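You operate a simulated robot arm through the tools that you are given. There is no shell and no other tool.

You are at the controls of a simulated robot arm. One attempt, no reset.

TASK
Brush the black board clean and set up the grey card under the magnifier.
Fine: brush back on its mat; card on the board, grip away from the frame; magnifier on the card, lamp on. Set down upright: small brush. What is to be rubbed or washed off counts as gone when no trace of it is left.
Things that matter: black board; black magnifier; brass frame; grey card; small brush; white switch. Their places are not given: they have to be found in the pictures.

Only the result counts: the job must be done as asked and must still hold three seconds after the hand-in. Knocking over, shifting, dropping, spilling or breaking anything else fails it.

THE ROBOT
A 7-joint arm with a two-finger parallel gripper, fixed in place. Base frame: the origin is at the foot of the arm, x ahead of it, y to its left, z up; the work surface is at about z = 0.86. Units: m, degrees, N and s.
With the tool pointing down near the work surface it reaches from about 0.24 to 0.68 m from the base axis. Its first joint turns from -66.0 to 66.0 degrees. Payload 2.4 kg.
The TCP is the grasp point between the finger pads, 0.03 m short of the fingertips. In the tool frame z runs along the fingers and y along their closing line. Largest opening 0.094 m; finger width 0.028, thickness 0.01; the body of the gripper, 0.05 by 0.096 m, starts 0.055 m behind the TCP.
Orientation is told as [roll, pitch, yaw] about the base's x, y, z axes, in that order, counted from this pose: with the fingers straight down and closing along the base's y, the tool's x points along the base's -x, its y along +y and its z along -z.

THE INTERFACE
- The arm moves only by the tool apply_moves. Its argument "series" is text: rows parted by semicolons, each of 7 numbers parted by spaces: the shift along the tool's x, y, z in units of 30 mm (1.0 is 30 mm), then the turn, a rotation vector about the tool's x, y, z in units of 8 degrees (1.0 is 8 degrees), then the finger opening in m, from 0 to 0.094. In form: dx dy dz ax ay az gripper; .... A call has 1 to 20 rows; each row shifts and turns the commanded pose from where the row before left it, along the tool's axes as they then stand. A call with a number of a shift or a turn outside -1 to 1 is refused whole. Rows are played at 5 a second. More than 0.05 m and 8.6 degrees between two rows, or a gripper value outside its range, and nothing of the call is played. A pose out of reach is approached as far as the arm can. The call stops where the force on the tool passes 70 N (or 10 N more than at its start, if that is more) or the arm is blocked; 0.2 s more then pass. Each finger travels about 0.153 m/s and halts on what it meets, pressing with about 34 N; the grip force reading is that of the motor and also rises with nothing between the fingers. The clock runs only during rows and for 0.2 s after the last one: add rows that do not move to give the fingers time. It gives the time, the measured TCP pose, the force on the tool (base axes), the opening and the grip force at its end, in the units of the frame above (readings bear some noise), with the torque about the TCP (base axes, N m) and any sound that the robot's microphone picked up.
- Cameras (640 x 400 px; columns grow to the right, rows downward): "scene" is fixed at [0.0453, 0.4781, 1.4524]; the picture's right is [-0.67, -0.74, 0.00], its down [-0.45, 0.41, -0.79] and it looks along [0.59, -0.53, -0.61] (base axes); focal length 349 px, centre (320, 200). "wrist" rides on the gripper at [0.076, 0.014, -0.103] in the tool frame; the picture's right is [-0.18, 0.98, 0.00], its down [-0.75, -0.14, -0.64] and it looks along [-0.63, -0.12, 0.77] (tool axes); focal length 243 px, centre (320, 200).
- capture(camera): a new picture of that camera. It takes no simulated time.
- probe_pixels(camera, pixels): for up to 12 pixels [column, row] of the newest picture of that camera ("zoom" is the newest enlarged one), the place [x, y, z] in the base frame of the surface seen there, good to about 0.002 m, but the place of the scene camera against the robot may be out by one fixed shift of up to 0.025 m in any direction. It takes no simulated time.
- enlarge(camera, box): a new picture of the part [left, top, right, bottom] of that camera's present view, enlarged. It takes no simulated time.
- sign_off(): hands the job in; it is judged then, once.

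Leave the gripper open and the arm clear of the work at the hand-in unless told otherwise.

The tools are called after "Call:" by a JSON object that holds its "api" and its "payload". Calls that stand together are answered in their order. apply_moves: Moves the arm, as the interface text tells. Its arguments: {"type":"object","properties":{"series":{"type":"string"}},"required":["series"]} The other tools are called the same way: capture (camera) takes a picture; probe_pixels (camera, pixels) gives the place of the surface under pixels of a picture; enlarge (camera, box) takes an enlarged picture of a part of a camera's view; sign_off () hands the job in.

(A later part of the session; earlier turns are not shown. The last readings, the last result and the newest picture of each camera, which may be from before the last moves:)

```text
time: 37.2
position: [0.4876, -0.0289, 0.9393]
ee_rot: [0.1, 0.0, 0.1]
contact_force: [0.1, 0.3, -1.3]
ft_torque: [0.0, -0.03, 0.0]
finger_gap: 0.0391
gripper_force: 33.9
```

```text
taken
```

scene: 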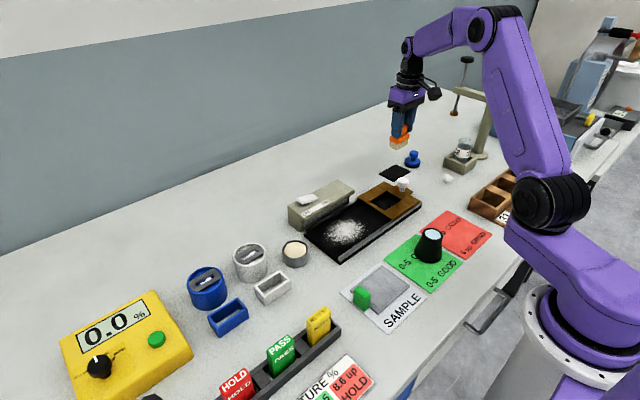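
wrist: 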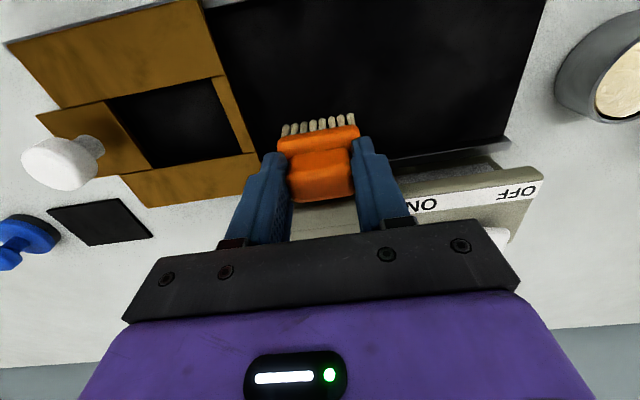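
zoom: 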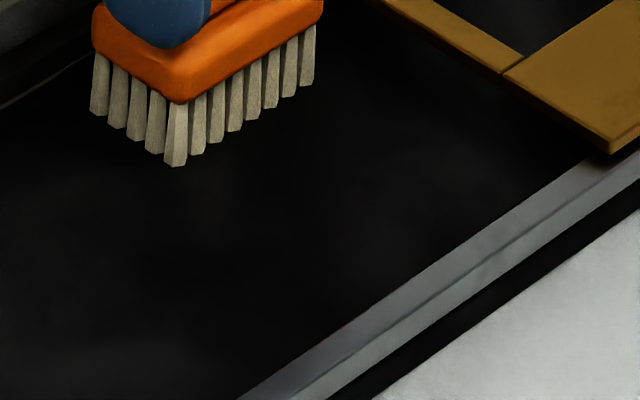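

No grains are visible. To be thorough I'll do an extra pass with good pressure in the rear lane, then one in the front lane.

Call:
{"api": "apply_moves", "payload": {"series": "0 0 0.035 0 0 0 0.02;0 0.55 0 0 0 0 0.02;0 0.55 0 0 0 0 0.02;0 0.55 0 0 0 0 0.02;0 0.55 0 0 0 0 0.02;0 0.55 0 0 0 0 0.02;0 0.55 0 0 0 0 0.02;0 0 0 0 0 0 0.02"}}

Call:
{"api": "apply_moves", "payload": {"series": "0 -0.55 0 0 0 0 0.02;0 -0.55 0 0 0 0 0.02;0 -0.55 0 0 0 0 0.02;0 -0.55 0 0 0 0 0.02;0 -0.55 0 0 0 0 0.02;0 -0.55 0 0 0 0 0.02;0 0 -0.2 0 0 0 0.02;1 0 0 0 0 0 0.02;1 0 0 0 0 0 0.02;0 0 0.2 0 0 0 0.02;0 0 0 0 0 0 0.02"}}

```text
time: 39.0
position: [0.4872, 0.068, 0.9385]
ee_rot: [0.0, -0.2, -0.1]
contact_force: [0.1, -9.6, 35.6]
ft_torque: [-0.43, -0.06, 0.05]
finger_gap: 0.0393
gripper_force: 34.2
```

```text
time: 41.4
position: [0.4265, -0.0304, 0.9392]
ee_rot: [0.0, 0.0, -0.1]
contact_force: [-8.3, -3.0, 30.9]
ft_torque: [-0.12, 0.33, -0.04]
finger_gap: 0.0395
gripper_force: 33.2
```

Call:
{"api": "apply_moves", "payload": {"series": "0 0.55 0 0 0 0 0.02;0 0.55 0 0 0 0 0.02;0 0.55 0 0 0 0 0.02;0 0.55 0 0 0 0 0.02;0 0.55 0 0 0 0 0.02;0 0.55 0 0 0 0 0.02;0 -0.55 0 0 0 0 0.02;0 -0.55 0 0 0 0 0.02;0 -0.55 0 0 0 0 0.02;0 -0.55 0 0 0 0 0.02;0 -0.55 0 0 0 0 0.02;0 -0.55 0 0 0 0 0.02;0 0 -0.6 0 0 0 0.02;0 0 -0.9 0 0 0 0.02;0 0 -0.9 0 0 0 0.02;0 0 -0.4 0 0 0 0.02;0 0 0 0 0 0 0.02"}}

Call:
{"api": "capture", "payload": {"camera": "wrist"}}

Call:
{"api": "enlarge", "payload": {"camera": "scene", "box": [270, 130, 462, 260]}}

```text
time: 45.0
position: [0.4284, -0.0295, 1.0212]
ee_rot: [0.1, -0.1, 0.1]
contact_force: [0.1, -0.7, -0.8]
ft_torque: [0.01, -0.03, 0.01]
finger_gap: 0.0392
gripper_force: 33.8
```

```text
taken
```

wrist: 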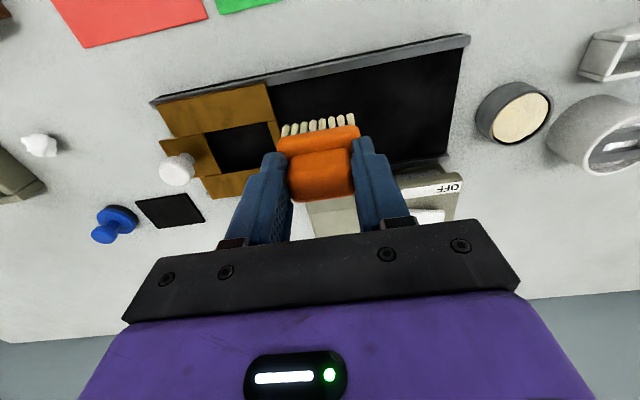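

```text
3.08 times, centred on (366, 195) of scene
```

zoom: 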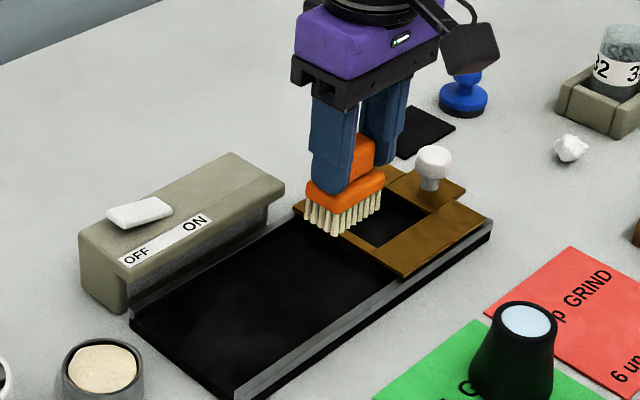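

The board is clean. I'll carry the brush back above its mat at (0.546, -0.272).

Call:
{"api": "apply_moves", "payload": {"series": "-0.435 -0.898 0 0 0 0 0.02;-0.435 -0.898 0 0 0 0 0.02;-0.435 -0.898 0 0 0 0 0.02;-0.435 -0.898 0 0 0 0 0.02;-0.435 -0.898 0 0 0 0 0.02;-0.435 -0.898 0 0 0 0 0.02;-0.435 -0.898 0 0 0 0 0.02;-0.435 -0.898 0 0 0 0 0.02;-0.435 -0.898 0 0 0 0 0.02;0 0 0 0 0 0 0.02;0 0 0.9 0 0 0 0.02;0 0 0.9 0 0 0 0.02;0 0 0.9 0 0 0 0.02;0 0 0 0 0 0 0.02"}}

Call:
{"api": "capture", "payload": {"camera": "wrist"}}

Call:
{"api": "enlarge", "payload": {"camera": "scene", "box": [360, 120, 440, 185]}}

```text
time: 48.0
position: [0.5461, -0.2724, 0.9397]
ee_rot: [-0.1, 0.0, 0.0]
contact_force: [0.4, 0.0, -0.5]
ft_torque: [0.0, 0.0, -0.02]
finger_gap: 0.0393
gripper_force: 33.8
```

```text
taken
```

wrist: 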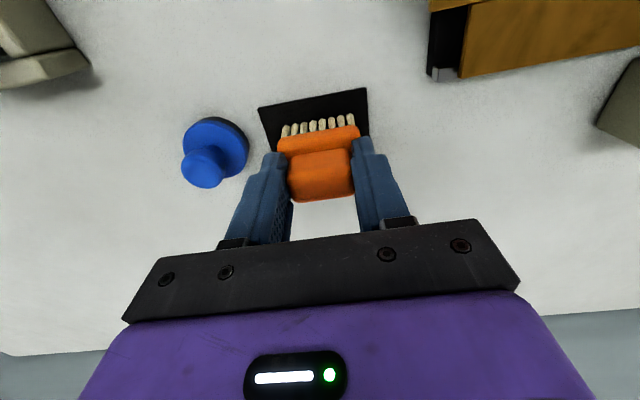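

```text
6.15 times, centred on (400, 152) of scene
```

zoom: 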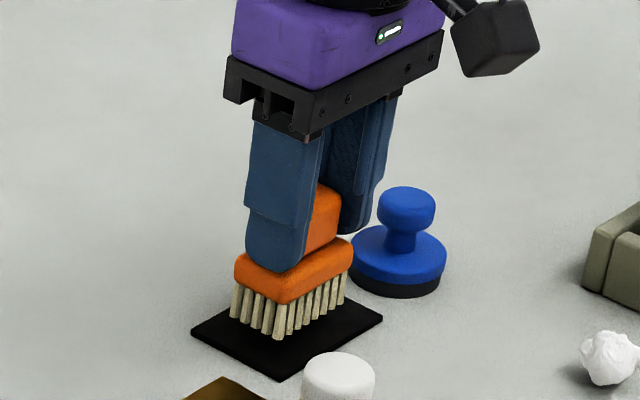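

The brush is 8 mm above the mat and aligned. I'll lower it to contact slowly.

Call:
{"api": "apply_moves", "payload": {"series": "0 0 0.12 0 0 0 0.02;0 0 0.1 0 0 0 0.02;0 0 0 0 0 0 0.02"}}

Call:
{"api": "apply_moves", "payload": {"series": "0 0 0.03 0 0 0 0.02;0 0 0 0 0 0 0.02"}}

Call:
{"api": "apply_moves", "payload": {"series": "0 0 0.03 0 0 0 0.02;0 0 0 0 0 0 0.02"}}

```text
time: 48.8
position: [0.5461, -0.2723, 0.9335]
ee_rot: [0.0, -0.1, 0.0]
contact_force: [-0.3, 0.2, -0.2]
ft_torque: [-0.02, 0.01, 0.0]
finger_gap: 0.0389
gripper_force: 33.6
```

```text
time: 49.4
position: [0.5463, -0.2725, 0.9328]
ee_rot: [-0.1, 0.0, 0.1]
contact_force: [0.2, 0.2, -1.4]
ft_torque: [0.01, 0.02, 0.03]
finger_gap: 0.0394
gripper_force: 33.8
```

```text
time: 50.0
position: [0.5456, -0.2723, 0.9309]
ee_rot: [0.0, 0.0, 0.1]
contact_force: [0.5, -1.1, -0.9]
ft_torque: [0.02, 0.0, -0.01]
finger_gap: 0.0392
gripper_force: 34.1
```

Call:
{"api": "apply_moves", "payload": {"series": "0 0 0.025 0 0 0 0.02;0 0 0 0 0 0 0.02"}}

Call:
{"api": "apply_moves", "payload": {"series": "0 0 0.015 0 0 0 0.02;0 0 0 0 0 0 0.02"}}

```text
time: 50.6
position: [0.5467, -0.2707, 0.9316]
ee_rot: [0.0, 0.1, -0.1]
contact_force: [-0.1, -0.8, -0.2]
ft_torque: [0.04, -0.02, 0.0]
finger_gap: 0.0389
gripper_force: 33.9
```

```text
time: 51.2
position: [0.5454, -0.2711, 0.9321]
ee_rot: [0.0, 0.0, 0.1]
contact_force: [-0.3, -0.6, 1.6]
ft_torque: [0.08, -0.04, -0.01]
finger_gap: 0.0391
gripper_force: 34.2
```

There's light contact now (1.6 N). I'll open slowly to release.

Call:
{"api": "apply_moves", "payload": {"series": "0 0 0.01 0 0 0 0.039;0 0 0 0 0 0 0.044;0 0 0 0 0 0 0.052;0 0 0 0 0 0 0.06;0 0 0 0 0 0 0.06"}}

Call:
{"api": "enlarge", "payload": {"camera": "scene", "box": [360, 120, 440, 185]}}

```text
time: 52.4
position: [0.5465, -0.2704, 0.9305]
ee_rot: [0.0, 0.0, 0.0]
contact_force: [-0.4, 0.5, 0.0]
ft_torque: [-0.02, -0.01, -0.05]
finger_gap: 0.0599
gripper_force: 0.0
```

```text
6.15 times, centred on (400, 152) of scene
```

zoom: 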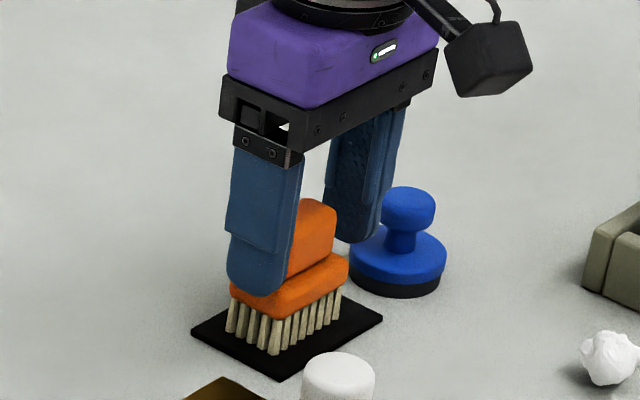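

The brush stands upright on its mat. I'll go straight up, then move to above the card area.

Call:
{"api": "apply_moves", "payload": {"series": "0 0 -0.5 0 0 0 0.06;0 0 -1 0 0 0 0.06;0 0 -1 0 0 0 0.06;0 0 -1 0 0 0 0.06;0 0 -1 0 0 0 0.06;0 0 -1 0 0 0 0.06;0 0 -1 0 0 0 0.06;0 0 0 0 0 0 0.06"}}

Call:
{"api": "apply_moves", "payload": {"series": "0.58 0.95 0 0 0 0 0.06;0.58 0.95 0 0 0 0 0.06;0.58 0.95 0 0 0 0 0.06;0.58 0.95 0 0 0 0 0.06;0.58 0.95 0 0 0 0 0.06;0.58 0.95 0 0 0 0 0.06;0.58 0.95 0 0 0 0 0.06;0.58 0.95 0 0 0 0 0.06;0.58 0.95 0 0 0 0 0.06;0.58 0.95 0 0 0 0 0.06;0.58 0.95 0 0 0 0 0.06;0.58 0.95 0 0 0 0 0.06;0.58 0.95 0 0 0 0 0.06;0 0 0 0 0 0 0.06"}}

Call:
{"api": "capture", "payload": {"camera": "wrist"}}

Call:
{"api": "capture", "payload": {"camera": "scene"}}

```text
time: 54.2
position: [0.5457, -0.2713, 1.1256]
ee_rot: [0.0, 0.0, 0.1]
contact_force: [0.2, 0.0, 0.6]
ft_torque: [-0.03, 0.01, 0.03]
finger_gap: 0.0603
gripper_force: 0.0
```

```text
time: 57.2
position: [0.3179, 0.0987, 1.1264]
ee_rot: [0.0, -0.1, 0.0]
contact_force: [-0.5, 0.9, -0.9]
ft_torque: [0.01, 0.01, 0.01]
finger_gap: 0.0602
gripper_force: 0.0
```

```text
taken
```

wrist: 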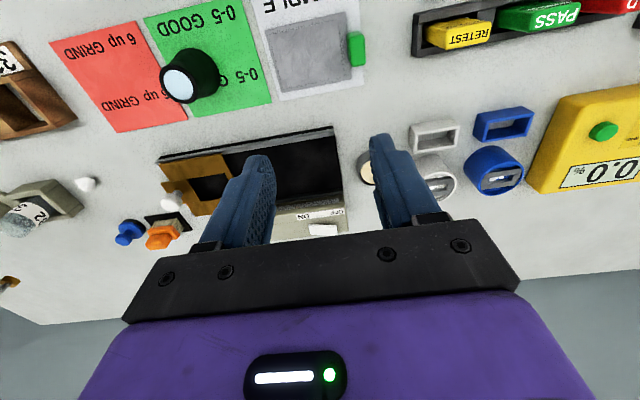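

```text
taken
```

scene: 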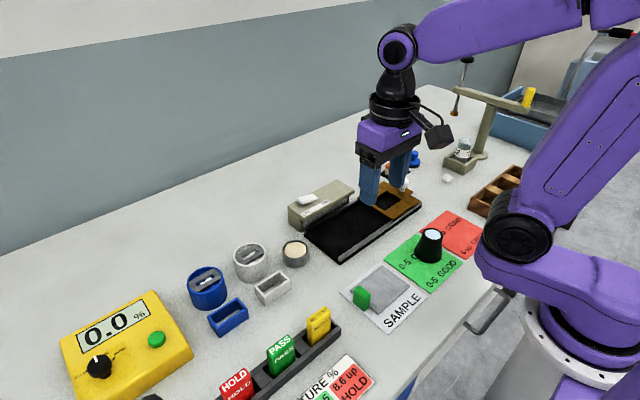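

The card (310,55) with its green grip (355,48) and the magnifier (185,82) are now visible in the wrist view. I'll enlarge this part and probe it.

Call:
{"api": "enlarge", "payload": {"camera": "wrist", "box": [250, 0, 378, 105]}}

Call:
{"api": "probe_pixels", "payload": {"camera": "zoom", "pixels": [[90, 150], [110, 330], [360, 305], [330, 60], [230, 200], [410, 130], [400, 230], [385, 130], [385, 230], [360, 140], [355, 240], [440, 180]]}}

Call:
{"api": "probe_pixels", "payload": {"camera": "wrist", "pixels": [[178, 85], [165, 85], [190, 85], [178, 75], [178, 98], [188, 50], [215, 60], [218, 85], [200, 75], [205, 85], [190, 102], [172, 70]]}}

```text
3.81 times, centred on (314, 52) of wrist
```

zoom: 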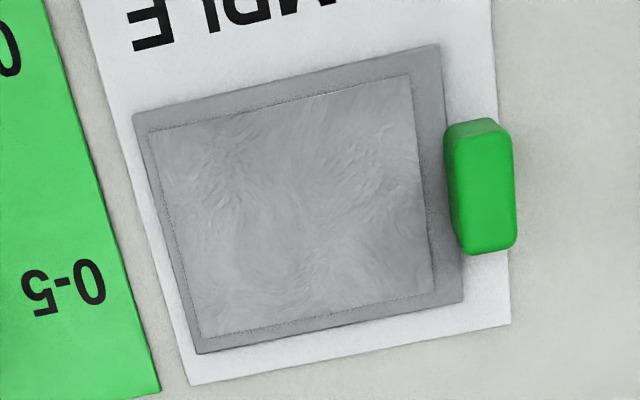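

```text
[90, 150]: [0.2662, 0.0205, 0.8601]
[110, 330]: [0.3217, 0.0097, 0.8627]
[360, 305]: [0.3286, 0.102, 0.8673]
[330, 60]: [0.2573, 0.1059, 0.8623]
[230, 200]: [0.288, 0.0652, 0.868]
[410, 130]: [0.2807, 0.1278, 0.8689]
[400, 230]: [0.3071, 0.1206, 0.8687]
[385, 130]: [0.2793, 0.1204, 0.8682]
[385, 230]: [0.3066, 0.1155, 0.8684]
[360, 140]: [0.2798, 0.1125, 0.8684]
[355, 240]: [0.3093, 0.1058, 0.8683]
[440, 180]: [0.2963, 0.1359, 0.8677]
```

```text
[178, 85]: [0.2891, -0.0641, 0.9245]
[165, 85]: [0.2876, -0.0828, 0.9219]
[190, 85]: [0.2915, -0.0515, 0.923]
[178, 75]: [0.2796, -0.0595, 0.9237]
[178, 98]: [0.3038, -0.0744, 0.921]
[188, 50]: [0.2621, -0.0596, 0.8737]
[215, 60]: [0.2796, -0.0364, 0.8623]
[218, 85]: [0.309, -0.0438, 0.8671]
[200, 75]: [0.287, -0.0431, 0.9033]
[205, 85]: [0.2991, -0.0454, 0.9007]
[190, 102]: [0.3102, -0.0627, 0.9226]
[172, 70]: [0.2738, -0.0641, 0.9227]
```

Call:
{"api": "probe_pixels", "payload": {"camera": "zoom", "pixels": [[138, 118], [434, 50], [458, 297], [200, 346], [460, 128], [495, 125], [460, 150], [505, 150], [475, 245], [508, 240], [485, 200], [475, 130]]}}

Call:
{"api": "enlarge", "payload": {"camera": "scene", "box": [335, 255, 431, 335]}}

```text
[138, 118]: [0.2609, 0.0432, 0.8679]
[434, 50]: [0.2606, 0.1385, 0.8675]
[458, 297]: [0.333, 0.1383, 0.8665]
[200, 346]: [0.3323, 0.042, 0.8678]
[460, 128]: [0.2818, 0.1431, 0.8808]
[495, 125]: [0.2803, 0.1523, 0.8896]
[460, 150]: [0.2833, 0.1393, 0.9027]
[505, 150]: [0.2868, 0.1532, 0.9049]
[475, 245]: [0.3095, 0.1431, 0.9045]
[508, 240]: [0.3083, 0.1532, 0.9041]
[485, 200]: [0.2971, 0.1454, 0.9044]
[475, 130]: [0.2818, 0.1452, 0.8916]
```

```text
5.00 times, centred on (383, 295) of scene
```

zoom: 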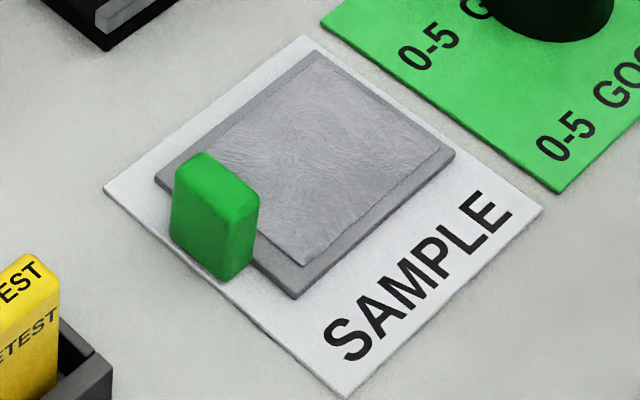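

The card spans x 0.2605–0.333 and y 0.042–0.139, with its top at z 0.868. Its grip is at centre (0.2965, 0.147), 15 mm thick in y, top z 0.905, and sits on the +y side, which is already away from the frame. I'll check the neighbours (label rack) for finger clearance.

Call:
{"api": "probe_pixels", "payload": {"camera": "wrist", "pixels": [[412, 50], [413, 25], [425, 45], [430, 30], [415, 12], [365, 85], [470, 12], [362, 30]]}}

Call:
{"api": "enlarge", "payload": {"camera": "wrist", "box": [140, 30, 236, 110]}}

Call:
{"api": "enlarge", "payload": {"camera": "scene", "box": [395, 215, 475, 280]}}

```text
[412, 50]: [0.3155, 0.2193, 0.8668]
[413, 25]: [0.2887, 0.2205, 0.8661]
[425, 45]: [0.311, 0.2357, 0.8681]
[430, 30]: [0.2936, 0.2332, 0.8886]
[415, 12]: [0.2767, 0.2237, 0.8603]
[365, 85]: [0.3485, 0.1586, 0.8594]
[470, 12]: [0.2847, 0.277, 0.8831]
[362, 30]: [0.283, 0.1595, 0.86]
```

```text
5.00 times, centred on (188, 70) of wrist
```

zoom: 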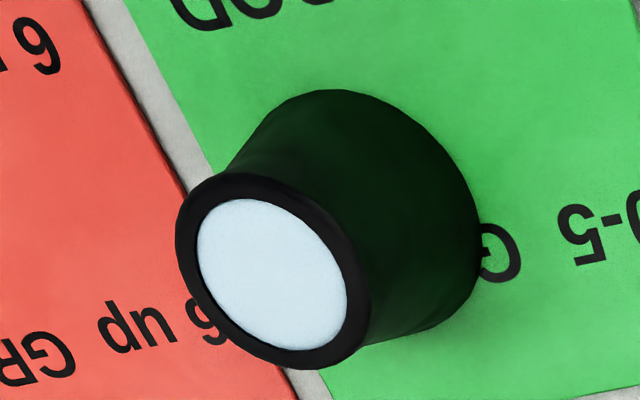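

```text
6.15 times, centred on (435, 248) of scene
```

zoom: 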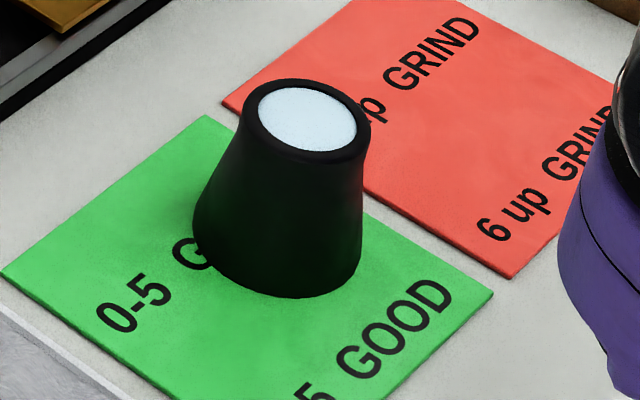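

The label rack starts at y 0.219, so there's room. I'll go above the card's grip with a 0.05 opening.

Call:
{"api": "apply_moves", "payload": {"series": "0.24 0.54 0.9 0 0 0 0.05;0.24 0.54 0.9 0 0 0 0.05;0.24 0.54 0.9 0 0 0 0.05;0 0 0.9 0 0 0 0.05;0 0 0.9 0 0 0 0.05;0 0 0.9 0 0 0 0.05;0 0 0 0 0 0 0.05"}}

Call:
{"api": "capture", "payload": {"camera": "wrist"}}

Call:
{"api": "enlarge", "payload": {"camera": "scene", "box": [310, 210, 438, 315]}}

```text
time: 58.8
position: [0.2964, 0.1466, 0.9631]
ee_rot: [0.0, 0.0, 0.0]
contact_force: [0.2, -0.4, 0.7]
ft_torque: [-0.02, 0.02, 0.0]
finger_gap: 0.0502
gripper_force: 0.1
```

```text
taken
```

wrist: 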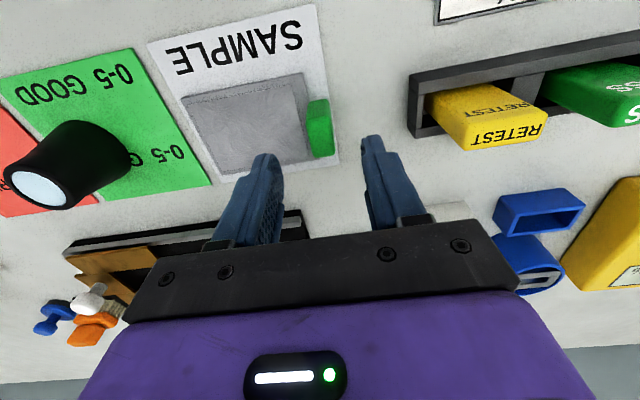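

```text
3.81 times, centred on (374, 262) of scene
```

zoom: 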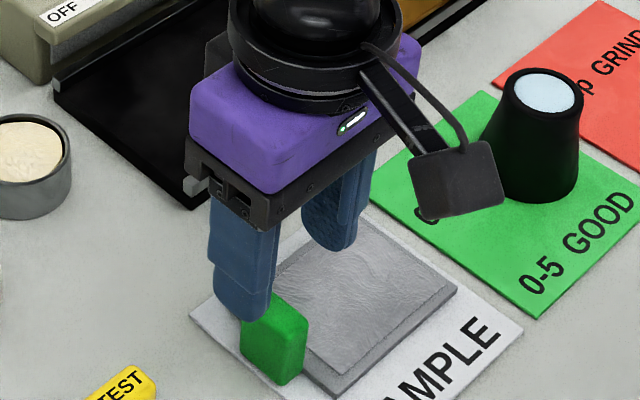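

Call:
{"api": "probe_pixels", "payload": {"camera": "wrist", "pixels": [[312, 125], [328, 122], [315, 155], [330, 152], [320, 140], [305, 105], [300, 85], [250, 110]]}}

Call:
{"api": "apply_moves", "payload": {"series": "0 0 0.7 0 0 0 0.05;0 0 0.7 0 0 0 0.05;0 0 0.4 0 0 0 0.05;0 0 0.1 0 0 0 0.05;0 0 0 0 0 0 0.05"}}

Call:
{"api": "enlarge", "payload": {"camera": "scene", "box": [325, 240, 405, 305]}}

```text
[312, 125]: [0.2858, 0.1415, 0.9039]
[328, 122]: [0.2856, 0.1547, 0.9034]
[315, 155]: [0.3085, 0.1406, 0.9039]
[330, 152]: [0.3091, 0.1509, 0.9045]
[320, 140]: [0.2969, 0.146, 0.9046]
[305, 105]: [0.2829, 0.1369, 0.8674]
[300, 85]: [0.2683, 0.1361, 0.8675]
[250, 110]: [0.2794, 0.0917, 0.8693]
```

```text
time: 60.0
position: [0.2966, 0.1471, 0.9059]
ee_rot: [0.1, 0.0, 0.2]
contact_force: [0.2, 0.3, -0.9]
ft_torque: [0.0, -0.01, -0.01]
finger_gap: 0.0504
gripper_force: 0.0
```

```text
6.15 times, centred on (365, 272) of scene
```

zoom: 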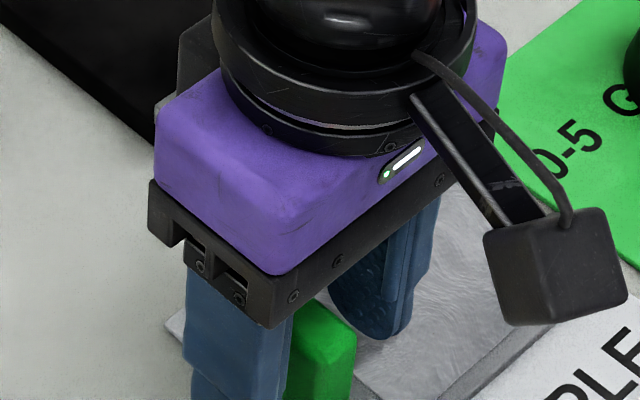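

I'll lower 3 mm more so the tips stay about 5 mm above the card, then close on the grip.

Call:
{"api": "apply_moves", "payload": {"series": "0 0 0.08 0 0 0 0.05;0 0 0 0 0 0 0.035;0 0 0 0 0 0 0.022;0 0 0 0 0 0 0.005;0 0 0 0 0 0 0.005;0 0 0 0 0 0 0.005"}}

Call:
{"api": "capture", "payload": {"camera": "wrist"}}

```text
time: 61.4
position: [0.2965, 0.1476, 0.9043]
ee_rot: [-0.1, 0.0, 0.1]
contact_force: [-0.3, -0.5, -0.5]
ft_torque: [-0.05, 0.03, 0.03]
finger_gap: 0.0218
gripper_force: 33.8
```

```text
taken
```

wrist: 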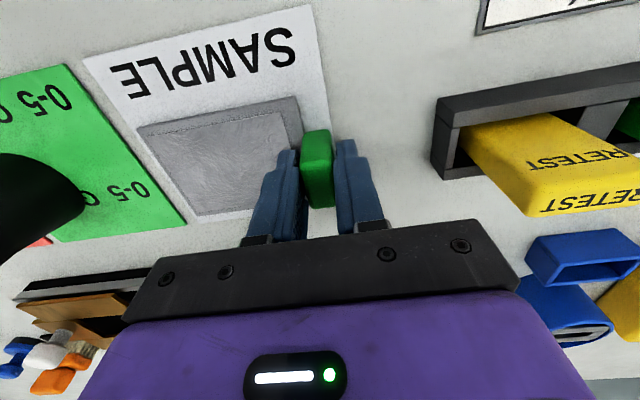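

Gripped at 34 N. I'll lift straight up.

Call:
{"api": "apply_moves", "payload": {"series": "0 0 -0.2 0 0 0 0.005;0 0 -0.4 0 0 0 0.005;0 0 -0.6 0 0 0 0.005;0 0 -0.6 0 0 0 0.005;0 0 -0.6 0 0 0 0.005;0 0 0 0 0 0 0.005"}}

Call:
{"api": "capture", "payload": {"camera": "wrist"}}

Call:
{"api": "enlarge", "payload": {"camera": "scene", "box": [290, 190, 450, 320]}}

```text
time: 62.8
position: [0.2969, 0.1476, 0.9772]
ee_rot: [0.0, 0.0, 0.1]
contact_force: [-0.4, 0.1, -0.8]
ft_torque: [-0.01, -0.01, 0.03]
finger_gap: 0.0217
gripper_force: 34.5
```

```text
taken
```

wrist: 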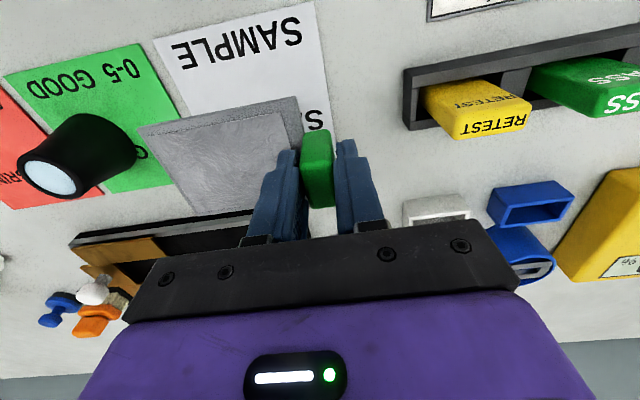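

```text
3.08 times, centred on (370, 255) of scene
```

zoom: 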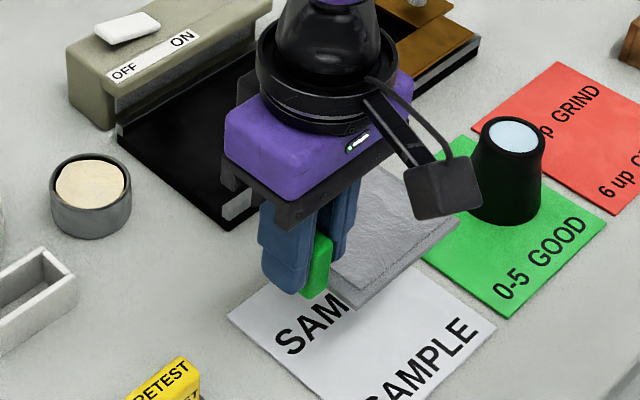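

The card hangs level. I'll carry it at this height to above the clear part of the board, with the TCP at (0.459, 0.069).

Call:
{"api": "probe_pixels", "payload": {"camera": "wrist", "pixels": [[145, 132], [290, 102], [190, 205], [215, 160], [265, 130]]}}

Call:
{"api": "apply_moves", "payload": {"series": "-0.5 -0.237 0 0 0 0 0.005;-0.9 -0.437 0 0 0 0 0.005;-0.9 -0.437 0 0 0 0 0.005;-0.9 -0.437 0 0 0 0 0.005;-0.9 -0.437 0 0 0 0 0.005;-0.9 -0.437 0 0 0 0 0.005;-0.41 -0.2 0 0 0 0 0.005;0 0 0 0 0 0 0.005"}}

Call:
{"api": "capture", "payload": {"camera": "wrist"}}

Call:
{"api": "enlarge", "payload": {"camera": "scene", "box": [270, 150, 430, 270]}}

```text
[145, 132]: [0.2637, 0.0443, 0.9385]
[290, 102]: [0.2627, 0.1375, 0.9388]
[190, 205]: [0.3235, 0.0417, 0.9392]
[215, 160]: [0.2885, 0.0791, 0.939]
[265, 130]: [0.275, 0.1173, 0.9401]
```

```text
time: 64.6
position: [0.4592, 0.0686, 0.9753]
ee_rot: [0.0, 0.0, 0.1]
contact_force: [0.6, -0.9, -0.6]
ft_torque: [-0.01, -0.01, -0.01]
finger_gap: 0.0213
gripper_force: 33.8
```

```text
taken
```

wrist: 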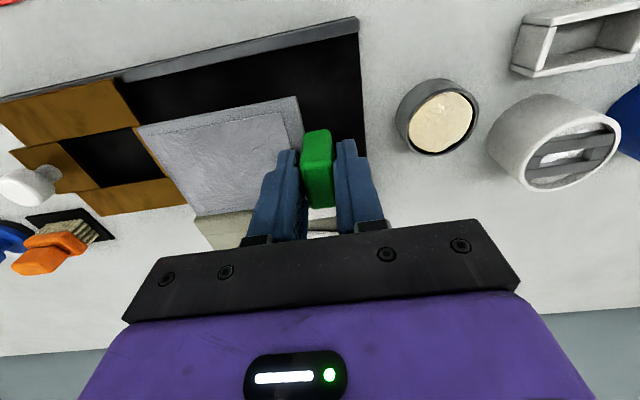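

```text
3.33 times, centred on (350, 210) of scene
```

zoom: 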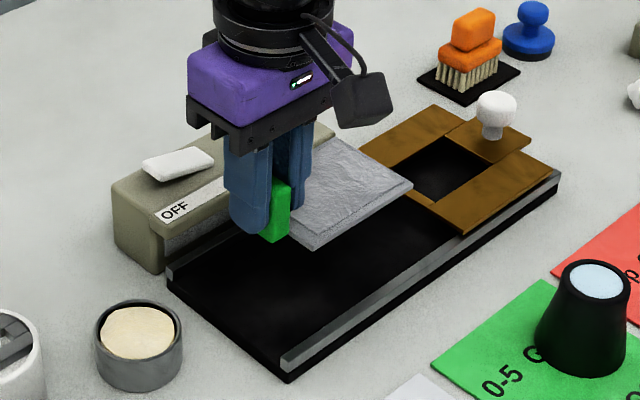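

The card is level over the board. I'll lower it to a few mm above, then step down to contact.

Call:
{"api": "apply_moves", "payload": {"series": "0 0 0.6 0 0 0 0.005;0 0 0.6 0 0 0 0.005;0 0 0.45 0 0 0 0.005;0 0 0.2 0 0 0 0.005;0 0 0 0 0 0 0.005"}}

Call:
{"api": "apply_moves", "payload": {"series": "0 0 0.06 0 0 0 0.005;0 0 0 0 0 0 0.005"}}

Call:
{"api": "apply_moves", "payload": {"series": "0 0 0.03 0 0 0 0.005;0 0 0 0 0 0 0.005"}}

Call:
{"api": "enlarge", "payload": {"camera": "scene", "box": [290, 180, 410, 270]}}

```text
time: 65.8
position: [0.4591, 0.0694, 0.9199]
ee_rot: [0.0, 0.0, 0.0]
contact_force: [1.4, 0.6, -0.3]
ft_torque: [0.01, 0.03, 0.03]
finger_gap: 0.0215
gripper_force: 34.2
```

```text
time: 66.4
position: [0.4595, 0.0687, 0.9182]
ee_rot: [0.0, 0.0, 0.0]
contact_force: [-0.8, -0.5, -0.3]
ft_torque: [0.02, 0.0, 0.01]
finger_gap: 0.0218
gripper_force: 34.1
```

```text
time: 67.0
position: [0.46, 0.069, 0.9187]
ee_rot: [0.0, 0.0, 0.0]
contact_force: [-0.7, 0.0, -0.5]
ft_torque: [0.04, -0.02, -0.04]
finger_gap: 0.0214
gripper_force: 33.8
```

```text
4.44 times, centred on (350, 225) of scene
```

zoom: 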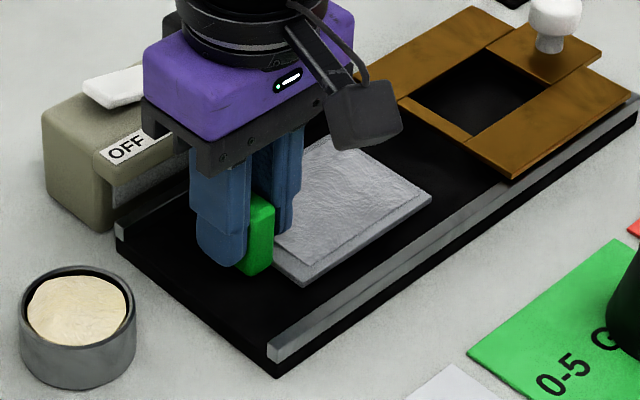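

No contact yet, so I'll continue in about 1 mm steps.

Call:
{"api": "apply_moves", "payload": {"series": "0 0 0.03 0 0 0 0.005;0 0 0 0 0 0 0.005"}}

Call:
{"api": "apply_moves", "payload": {"series": "0 0 0.03 0 0 0 0.005;0 0 0 0 0 0 0.005"}}

Call:
{"api": "apply_moves", "payload": {"series": "0 0 0.02 0 0 0 0.005;0 0 0 0 0 0 0.005"}}

```text
time: 67.6
position: [0.4603, 0.0689, 0.9167]
ee_rot: [-0.1, 0.0, 0.0]
contact_force: [-0.2, -0.1, -0.3]
ft_torque: [0.03, 0.01, 0.02]
finger_gap: 0.0216
gripper_force: 33.8
```

```text
time: 68.2
position: [0.4595, 0.0684, 0.9169]
ee_rot: [0.0, 0.0, 0.0]
contact_force: [-0.5, -0.7, -0.5]
ft_torque: [-0.01, -0.01, -0.01]
finger_gap: 0.0213
gripper_force: 33.7
```

```text
time: 68.8
position: [0.4599, 0.0683, 0.9156]
ee_rot: [0.0, 0.0, 0.0]
contact_force: [0.9, -0.2, -1.2]
ft_torque: [0.04, -0.01, 0.04]
finger_gap: 0.022
gripper_force: 33.8
```

Call:
{"api": "apply_moves", "payload": {"series": "0 0 0.02 0 0 0 0.005;0 0 0 0 0 0 0.005"}}

Call:
{"api": "apply_moves", "payload": {"series": "0 0 0.02 0 0 0 0.005;0 0 0 0 0 0 0.005"}}

Call:
{"api": "apply_moves", "payload": {"series": "0 0 0.02 0 0 0 0.005;0 0 0 0 0 0 0.005"}}

```text
time: 69.4
position: [0.4598, 0.0691, 0.9152]
ee_rot: [0.0, 0.0, 0.0]
contact_force: [0.3, 0.2, -0.3]
ft_torque: [0.0, -0.02, -0.02]
finger_gap: 0.0219
gripper_force: 34.2
```

```text
time: 70.0
position: [0.4603, 0.0689, 0.9144]
ee_rot: [0.0, -0.1, 0.1]
contact_force: [0.1, -0.6, 0.1]
ft_torque: [0.0, -0.03, -0.02]
finger_gap: 0.0217
gripper_force: 33.9
```

```text
time: 70.6
position: [0.4581, 0.0683, 0.9131]
ee_rot: [0.0, 0.0, 0.1]
contact_force: [0.1, 0.1, 0.8]
ft_torque: [-0.07, 0.0, 0.05]
finger_gap: 0.0218
gripper_force: 34.1
```

Call:
{"api": "apply_moves", "payload": {"series": "0 0 0.02 0 0 0 0.005;0 0 0 0 0 0 0.005"}}

```text
time: 71.2
position: [0.4577, 0.0691, 0.9141]
ee_rot: [0.1, 0.0, 0.0]
contact_force: [-2.8, -0.9, 10.0]
ft_torque: [-0.02, 0.09, 0.05]
finger_gap: 0.0214
gripper_force: 33.7
```

Contact at 10 N. I'll back off a hair and open slowly.

Call:
{"api": "apply_moves", "payload": {"series": "0 0 -0.01 0 0 0 0.005;0 0 0 0 0 0 0.022;0 0 0 0 0 0 0.028;0 0 0 0 0 0 0.036;0 0 0 0 0 0 0.044;0 0 0 0 0 0 0.044"}}

Call:
{"api": "enlarge", "payload": {"camera": "scene", "box": [290, 180, 410, 270]}}

```text
time: 72.6
position: [0.4591, 0.0693, 0.9139]
ee_rot: [0.0, 0.0, 0.0]
contact_force: [-0.3, -0.5, -0.6]
ft_torque: [0.03, 0.01, 0.02]
finger_gap: 0.0439
gripper_force: 0.1
```

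```text
4.44 times, centred on (350, 225) of scene
```

zoom: 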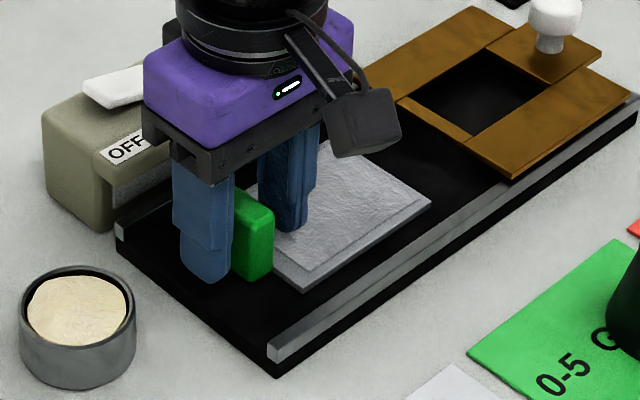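

The card lies flat on the board with the grip on the +y side. I'll rise straight up and move to above the magnifier.

Call:
{"api": "apply_moves", "payload": {"series": "0 0 -0.5 0 0 0 0.044;0 0 -1 0 0 0 0.044;0 0 -1 0 0 0 0.044;0 0 -1 0 0 0 0.044;0 0 -1 0 0 0 0.06;0 0 -0.9 0 0 0 0.08;0 0 0 0 0 0 0.09"}}

Call:
{"api": "apply_moves", "payload": {"series": "0.9 -0.7 0 0 0 0 0.09;0.9 -0.7 0 0 0 0 0.09;0.9 -0.7 0 0 0 0 0.09;0.9 -0.7 0 0 0 0 0.09;0.9 -0.7 0 0 0 0 0.09;0.9 -0.7 0 0 0 0 0.09;0 0 0 0 0 0 0.09"}}

Call:
{"api": "capture", "payload": {"camera": "wrist"}}

Call:
{"api": "capture", "payload": {"camera": "scene"}}

```text
time: 74.2
position: [0.4597, 0.0697, 1.0766]
ee_rot: [0.1, -0.1, 0.0]
contact_force: [0.6, -0.7, -0.4]
ft_torque: [-0.03, -0.01, 0.0]
finger_gap: 0.0901
gripper_force: 0.2
```

```text
time: 75.8
position: [0.2969, -0.0587, 1.0759]
ee_rot: [0.0, 0.1, 0.1]
contact_force: [-0.8, -0.8, 0.6]
ft_torque: [-0.02, 0.02, -0.01]
finger_gap: 0.09
gripper_force: 0.1
```

```text
taken
```

wrist: 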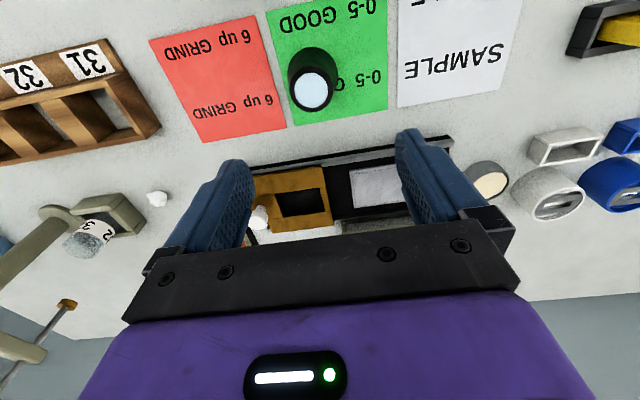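

```text
taken
```

scene: 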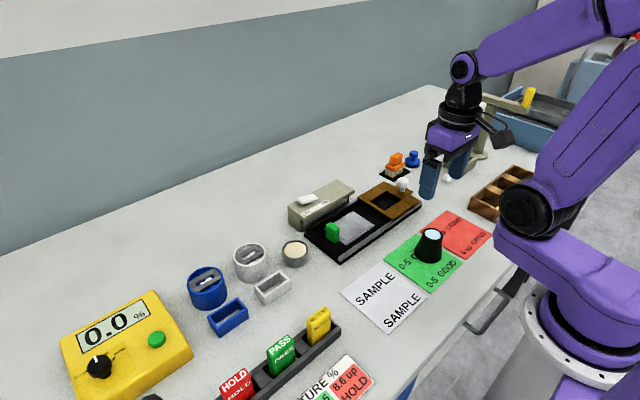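

The magnifier is at about (312,85) in the wrist view. I'll enlarge and probe it.

Call:
{"api": "enlarge", "payload": {"camera": "wrist", "box": [272, 30, 368, 125]}}

Call:
{"api": "probe_pixels", "payload": {"camera": "zoom", "pixels": [[295, 270], [230, 270], [360, 250], [295, 205], [295, 335], [300, 75], [210, 140], [400, 140], [385, 215], [360, 75], [215, 190], [330, 345]]}}

```text
4.21 times, centred on (320, 78) of wrist
```

zoom: 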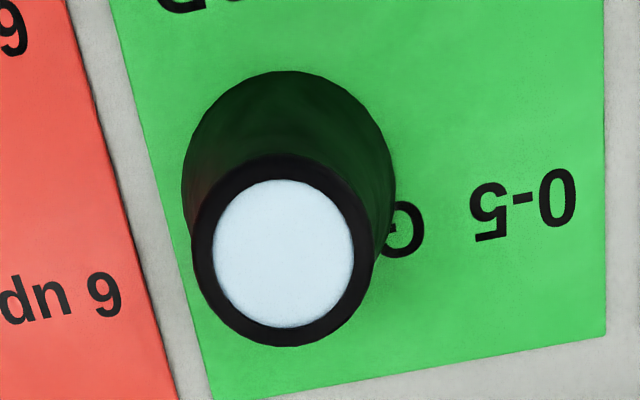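

```text
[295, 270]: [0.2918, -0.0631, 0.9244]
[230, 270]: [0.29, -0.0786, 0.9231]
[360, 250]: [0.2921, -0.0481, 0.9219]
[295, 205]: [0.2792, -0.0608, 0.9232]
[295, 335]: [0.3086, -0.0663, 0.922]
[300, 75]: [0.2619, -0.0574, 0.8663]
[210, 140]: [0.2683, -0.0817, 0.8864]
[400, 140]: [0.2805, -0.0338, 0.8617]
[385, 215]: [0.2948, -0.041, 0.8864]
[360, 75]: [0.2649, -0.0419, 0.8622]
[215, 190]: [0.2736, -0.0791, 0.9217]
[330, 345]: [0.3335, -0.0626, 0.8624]
```

The magnifier's rim centre is at about (0.2875, -0.065) with radius 21 mm, flaring to about 28 mm at the base; its top is at z 0.924. I'll move over it and down to z 0.965.

Call:
{"api": "apply_moves", "payload": {"series": "0.313 -0.21 0.7 0 0 0 0.08;0 0 1 0 0 0 0.075;0 0 1 0 0 0 0.075;0 0 1 0 0 0 0.075;0 0 0 0 0 0 0.075"}}

Call:
{"api": "capture", "payload": {"camera": "wrist"}}

Call:
{"api": "enlarge", "payload": {"camera": "scene", "box": [385, 180, 481, 275]}}

Call:
{"api": "enlarge", "payload": {"camera": "wrist", "box": [256, 70, 384, 170]}}

```text
time: 77.0
position: [0.2871, -0.0628, 0.9638]
ee_rot: [0.1, -0.1, 0.0]
contact_force: [-0.7, 0.5, -0.3]
ft_torque: [-0.01, -0.02, 0.04]
finger_gap: 0.0751
gripper_force: 0.0
```

```text
taken
```

wrist: 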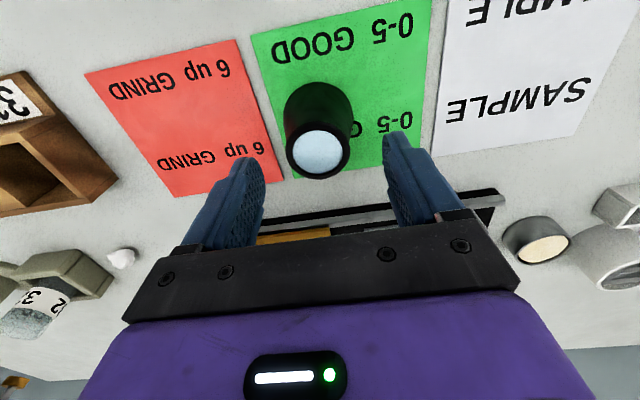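

```text
4.21 times, centred on (433, 228) of scene
```

zoom: 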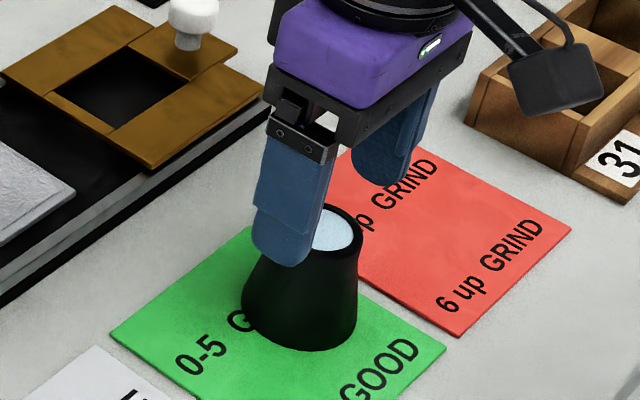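

```text
4.00 times, centred on (320, 120) of wrist
```

zoom: 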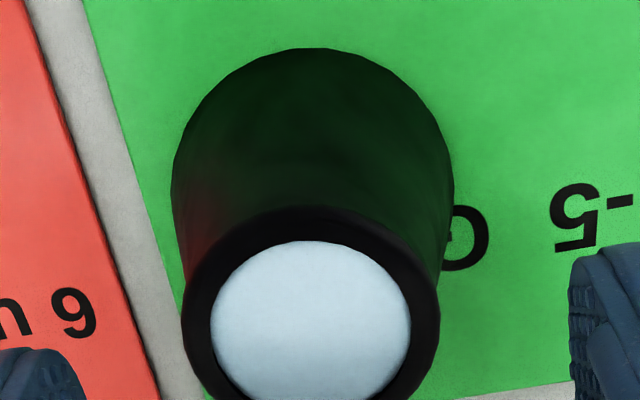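

Call:
{"api": "probe_pixels", "payload": {"camera": "wrist", "pixels": [[318, 152], [290, 150], [347, 150], [318, 126], [318, 176], [318, 84], [286, 115], [352, 112], [300, 130], [335, 130]]}}

```text
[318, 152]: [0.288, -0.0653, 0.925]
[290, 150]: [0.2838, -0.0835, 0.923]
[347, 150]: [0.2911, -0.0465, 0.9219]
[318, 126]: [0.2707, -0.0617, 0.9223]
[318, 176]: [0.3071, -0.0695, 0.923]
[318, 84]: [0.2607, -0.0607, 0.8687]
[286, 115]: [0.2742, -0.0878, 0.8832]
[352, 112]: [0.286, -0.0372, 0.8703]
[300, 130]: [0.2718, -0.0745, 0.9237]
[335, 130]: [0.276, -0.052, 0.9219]
```

The centre is confirmed at about (0.288, -0.065). I'll make a small correction, then descend to TCP z≈0.918.

Call:
{"api": "apply_moves", "payload": {"series": "-0.03 -0.06 0.5 0 0 0 0.07;0 0 0.6 0 0 0 0.07;0 0 0.43 0 0 0 0.07;0 0 0 0 0 0 0.07"}}

Call:
{"api": "apply_moves", "payload": {"series": "0 0 0 0 0 0 0.055;0 0 0 0 0 0 0.045;0 0 0 0 0 0 0.03;0 0 0 0 0 0 0.03;0 0 0 0 0 0 0.03"}}

Call:
{"api": "capture", "payload": {"camera": "wrist"}}

Call:
{"api": "enlarge", "payload": {"camera": "scene", "box": [385, 195, 481, 275]}}

```text
time: 78.0
position: [0.2875, -0.0656, 0.9193]
ee_rot: [0.0, 0.0, 0.1]
contact_force: [-0.3, 0.1, -0.4]
ft_torque: [-0.04, -0.04, 0.0]
finger_gap: 0.0698
gripper_force: 0.0
```

```text
time: 79.2
position: [0.2889, -0.0659, 0.9202]
ee_rot: [0.0, 0.0, 0.0]
contact_force: [0.4, 0.0, 0.7]
ft_torque: [0.0, -0.01, -0.02]
finger_gap: 0.0509
gripper_force: 33.8
```

```text
taken
```

wrist: 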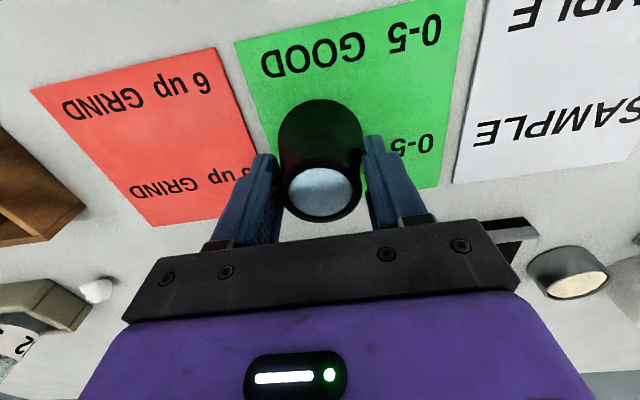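

```text
5.00 times, centred on (433, 235) of scene
```

zoom: 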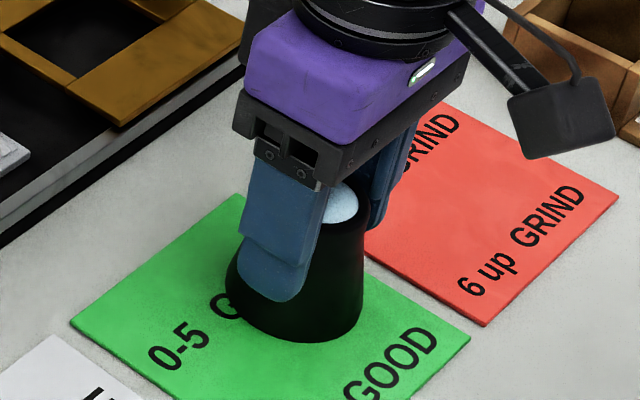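

Gripped at gap 0.051 with 34 N. I'll lift gently and check for slip.

Call:
{"api": "apply_moves", "payload": {"series": "0 0 -0.15 0 0 0 0.03;0 0 -0.25 0 0 0 0.03;0 0 -0.3 0 0 0 0.03;0 0 0 0 0 0 0.03"}}

Call:
{"api": "capture", "payload": {"camera": "wrist"}}

Call:
{"api": "enlarge", "payload": {"camera": "scene", "box": [385, 195, 481, 275]}}

```text
time: 80.2
position: [0.2876, -0.0661, 0.9399]
ee_rot: [-0.1, 0.0, 0.0]
contact_force: [-0.4, 0.4, -1.3]
ft_torque: [-0.05, -0.01, 0.02]
finger_gap: 0.051
gripper_force: 33.8
```

```text
taken
```

wrist: 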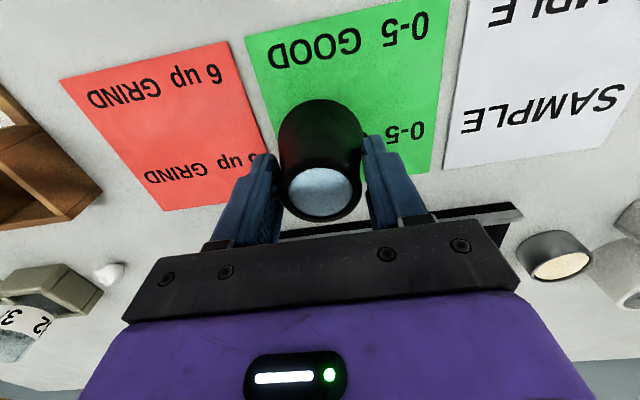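

```text
5.00 times, centred on (433, 235) of scene
```

zoom: 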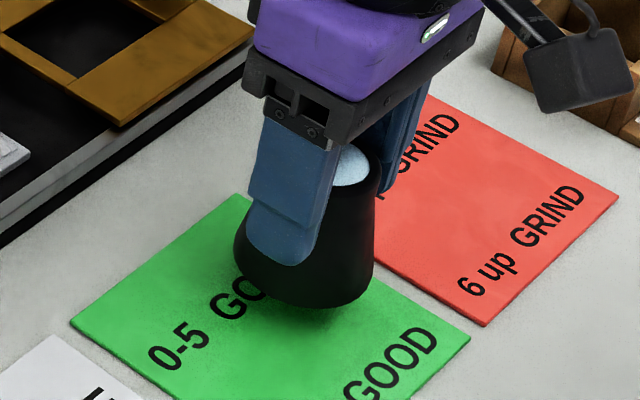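

No slip, and it's level. I'll raise more, then carry it to above the card.

Call:
{"api": "apply_moves", "payload": {"series": "0 0 -0.6 0 0 0 0.03;0 0 -0.8 0 0 0 0.03;0 0 -0.8 0 0 0 0.03;0 0 -0.15 0 0 0 0.03;-0.45 0.2 0 0 0 0 0.03;-0.8 0.35 0 0 0 0 0.03;-0.9 0.4 0 0 0 0 0.03;-0.9 0.4 0 0 0 0 0.03;-0.9 0.4 0 0 0 0 0.03;-0.9 0.35 0 0 0 0 0.03;-0.6 0.2 0 0 0 0 0.03;-0.26 0.1 0 0 0 0 0.03;0 0 0 0 0 0 0.03"}}

Call:
{"api": "capture", "payload": {"camera": "wrist"}}

Call:
{"api": "enlarge", "payload": {"camera": "scene", "box": [280, 150, 424, 265]}}

```text
time: 83.0
position: [0.4618, 0.0078, 1.0096]
ee_rot: [0.0, 0.1, -0.1]
contact_force: [-0.1, 0.0, -0.7]
ft_torque: [0.04, 0.02, 0.0]
finger_gap: 0.051
gripper_force: 34.0
```

```text
taken
```

wrist: 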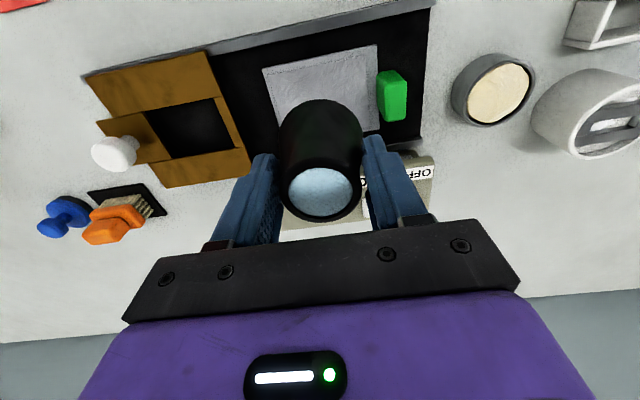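

```text
3.48 times, centred on (352, 208) of scene
```

zoom: 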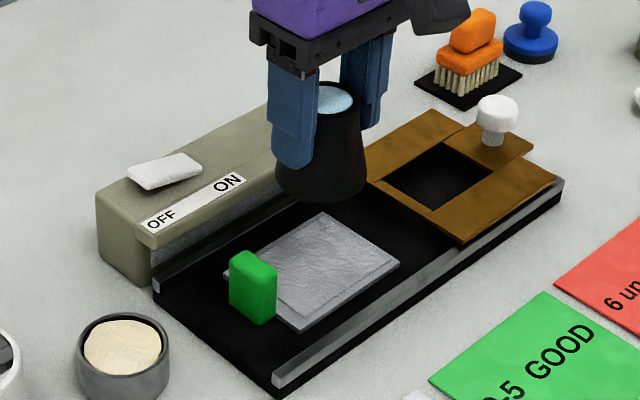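

I'll probe the card's corners and grip from the wrist view to check the target.

Call:
{"api": "probe_pixels", "payload": {"camera": "wrist", "pixels": [[265, 70], [374, 47], [280, 120], [376, 128], [382, 75], [382, 110], [402, 110], [380, 95], [235, 150], [240, 130], [325, 80], [366, 130]]}}

```text
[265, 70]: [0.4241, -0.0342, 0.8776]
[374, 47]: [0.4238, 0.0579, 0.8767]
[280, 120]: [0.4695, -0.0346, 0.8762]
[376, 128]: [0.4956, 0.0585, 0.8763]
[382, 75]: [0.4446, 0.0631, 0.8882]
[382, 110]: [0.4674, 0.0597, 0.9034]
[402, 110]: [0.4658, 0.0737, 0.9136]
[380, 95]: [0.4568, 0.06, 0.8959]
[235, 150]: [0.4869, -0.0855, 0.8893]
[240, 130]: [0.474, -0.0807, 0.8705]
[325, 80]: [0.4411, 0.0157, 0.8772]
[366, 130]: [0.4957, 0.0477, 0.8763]
```

The card centre is (0.4595, 0.012) and its top is at z 0.877. I'll lower the magnifier to just above it, expecting contact at TCP z≈0.935.

Call:
{"api": "apply_moves", "payload": {"series": "0.07 0 0.7 0 0 0 0.03;0 0 0.7 0 0 0 0.03;0 0 0.6 0 0 0 0.03;0 0 0.25 0 0 0 0.03;0 0 0 0 0 0 0.03"}}

Call:
{"api": "apply_moves", "payload": {"series": "0 0 0.06 0 0 0 0.03;0 0 0 0 0 0 0.03"}}

Call:
{"api": "apply_moves", "payload": {"series": "0 0 0.03 0 0 0 0.03;0 0 0 0 0 0 0.03"}}

Call:
{"api": "apply_moves", "payload": {"series": "0 0 0.02 0 0 0 0.03;0 0 0 0 0 0 0.03"}}

```text
time: 84.2
position: [0.46, 0.0062, 0.9418]
ee_rot: [0.0, 0.0, 0.1]
contact_force: [0.1, -0.7, -0.8]
ft_torque: [0.03, 0.02, 0.0]
finger_gap: 0.0508
gripper_force: 34.1
```

```text
time: 84.8
position: [0.4598, 0.0069, 0.942]
ee_rot: [0.0, 0.0, 0.0]
contact_force: [-0.5, 0.3, -0.4]
ft_torque: [-0.03, -0.02, 0.0]
finger_gap: 0.0507
gripper_force: 34.4
```

```text
time: 85.4
position: [0.4592, 0.0069, 0.9399]
ee_rot: [0.0, 0.0, 0.0]
contact_force: [-0.2, -0.1, -1.6]
ft_torque: [-0.02, 0.0, 0.0]
finger_gap: 0.0505
gripper_force: 34.1
```

```text
time: 86.0
position: [0.4574, 0.0073, 0.9392]
ee_rot: [0.0, 0.0, -0.1]
contact_force: [0.6, -0.7, -0.4]
ft_torque: [0.05, 0.03, 0.0]
finger_gap: 0.0506
gripper_force: 34.4
```

Call:
{"api": "apply_moves", "payload": {"series": "0 0 0.04 0 0 0 0.03;0 0 0 0 0 0 0.03"}}

Call:
{"api": "apply_moves", "payload": {"series": "0 0 0.03 0 0 0 0.03;0 0 0 0 0 0 0.03"}}

Call:
{"api": "apply_moves", "payload": {"series": "0 0 0.02 0 0 0 0.03;0 0 0 0 0 0 0.03"}}

Call:
{"api": "apply_moves", "payload": {"series": "0 0 0.02 0 0 0 0.03;0 0 0 0 0 0 0.03"}}

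```text
time: 86.6
position: [0.4587, 0.007, 0.9384]
ee_rot: [0.0, 0.0, 0.1]
contact_force: [-0.1, 0.1, -1.0]
ft_torque: [0.02, 0.01, 0.01]
finger_gap: 0.0505
gripper_force: 34.0
```

```text
time: 87.2
position: [0.4581, 0.0073, 0.9373]
ee_rot: [0.0, 0.1, 0.0]
contact_force: [0.0, -0.5, -0.7]
ft_torque: [-0.03, 0.0, 0.0]
finger_gap: 0.0508
gripper_force: 34.0
```

```text
time: 87.8
position: [0.4583, 0.0059, 0.9353]
ee_rot: [0.0, 0.0, 0.0]
contact_force: [0.1, -0.5, -1.4]
ft_torque: [-0.03, 0.01, -0.02]
finger_gap: 0.0507
gripper_force: 33.8
```

```text
time: 88.4
position: [0.459, 0.0082, 0.937]
ee_rot: [0.0, 0.0, 0.0]
contact_force: [-1.0, 0.3, -0.8]
ft_torque: [-0.01, 0.0, 0.01]
finger_gap: 0.0503
gripper_force: 33.7
```

Call:
{"api": "apply_moves", "payload": {"series": "0 0 0.02 0 0 0 0.03;0 0 0 0 0 0 0.03"}}

Call:
{"api": "apply_moves", "payload": {"series": "0 0 0.02 0 0 0 0.03;0 0 0 0 0 0 0.03"}}

Call:
{"api": "enlarge", "payload": {"camera": "scene", "box": [300, 180, 396, 255]}}

```text
time: 89.0
position: [0.4594, 0.0068, 0.9354]
ee_rot: [-0.1, 0.0, 0.2]
contact_force: [-0.2, -0.3, -1.0]
ft_torque: [-0.01, 0.0, -0.01]
finger_gap: 0.0508
gripper_force: 33.9
```

```text
time: 89.6
position: [0.4592, 0.0064, 0.9347]
ee_rot: [0.0, 0.0, 0.0]
contact_force: [-0.1, 0.1, -0.9]
ft_torque: [0.02, -0.04, -0.02]
finger_gap: 0.0506
gripper_force: 33.6
```

```text
5.33 times, centred on (348, 218) of scene
```

zoom: 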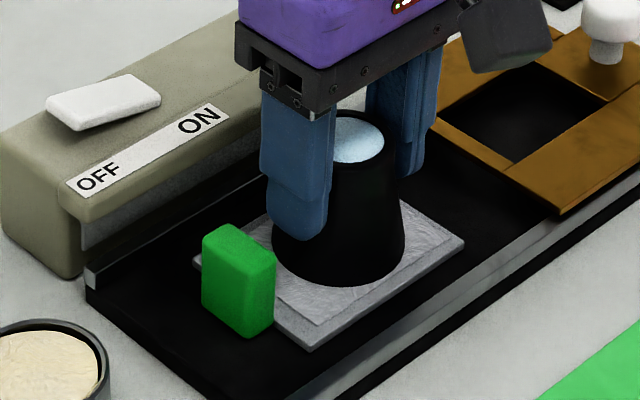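

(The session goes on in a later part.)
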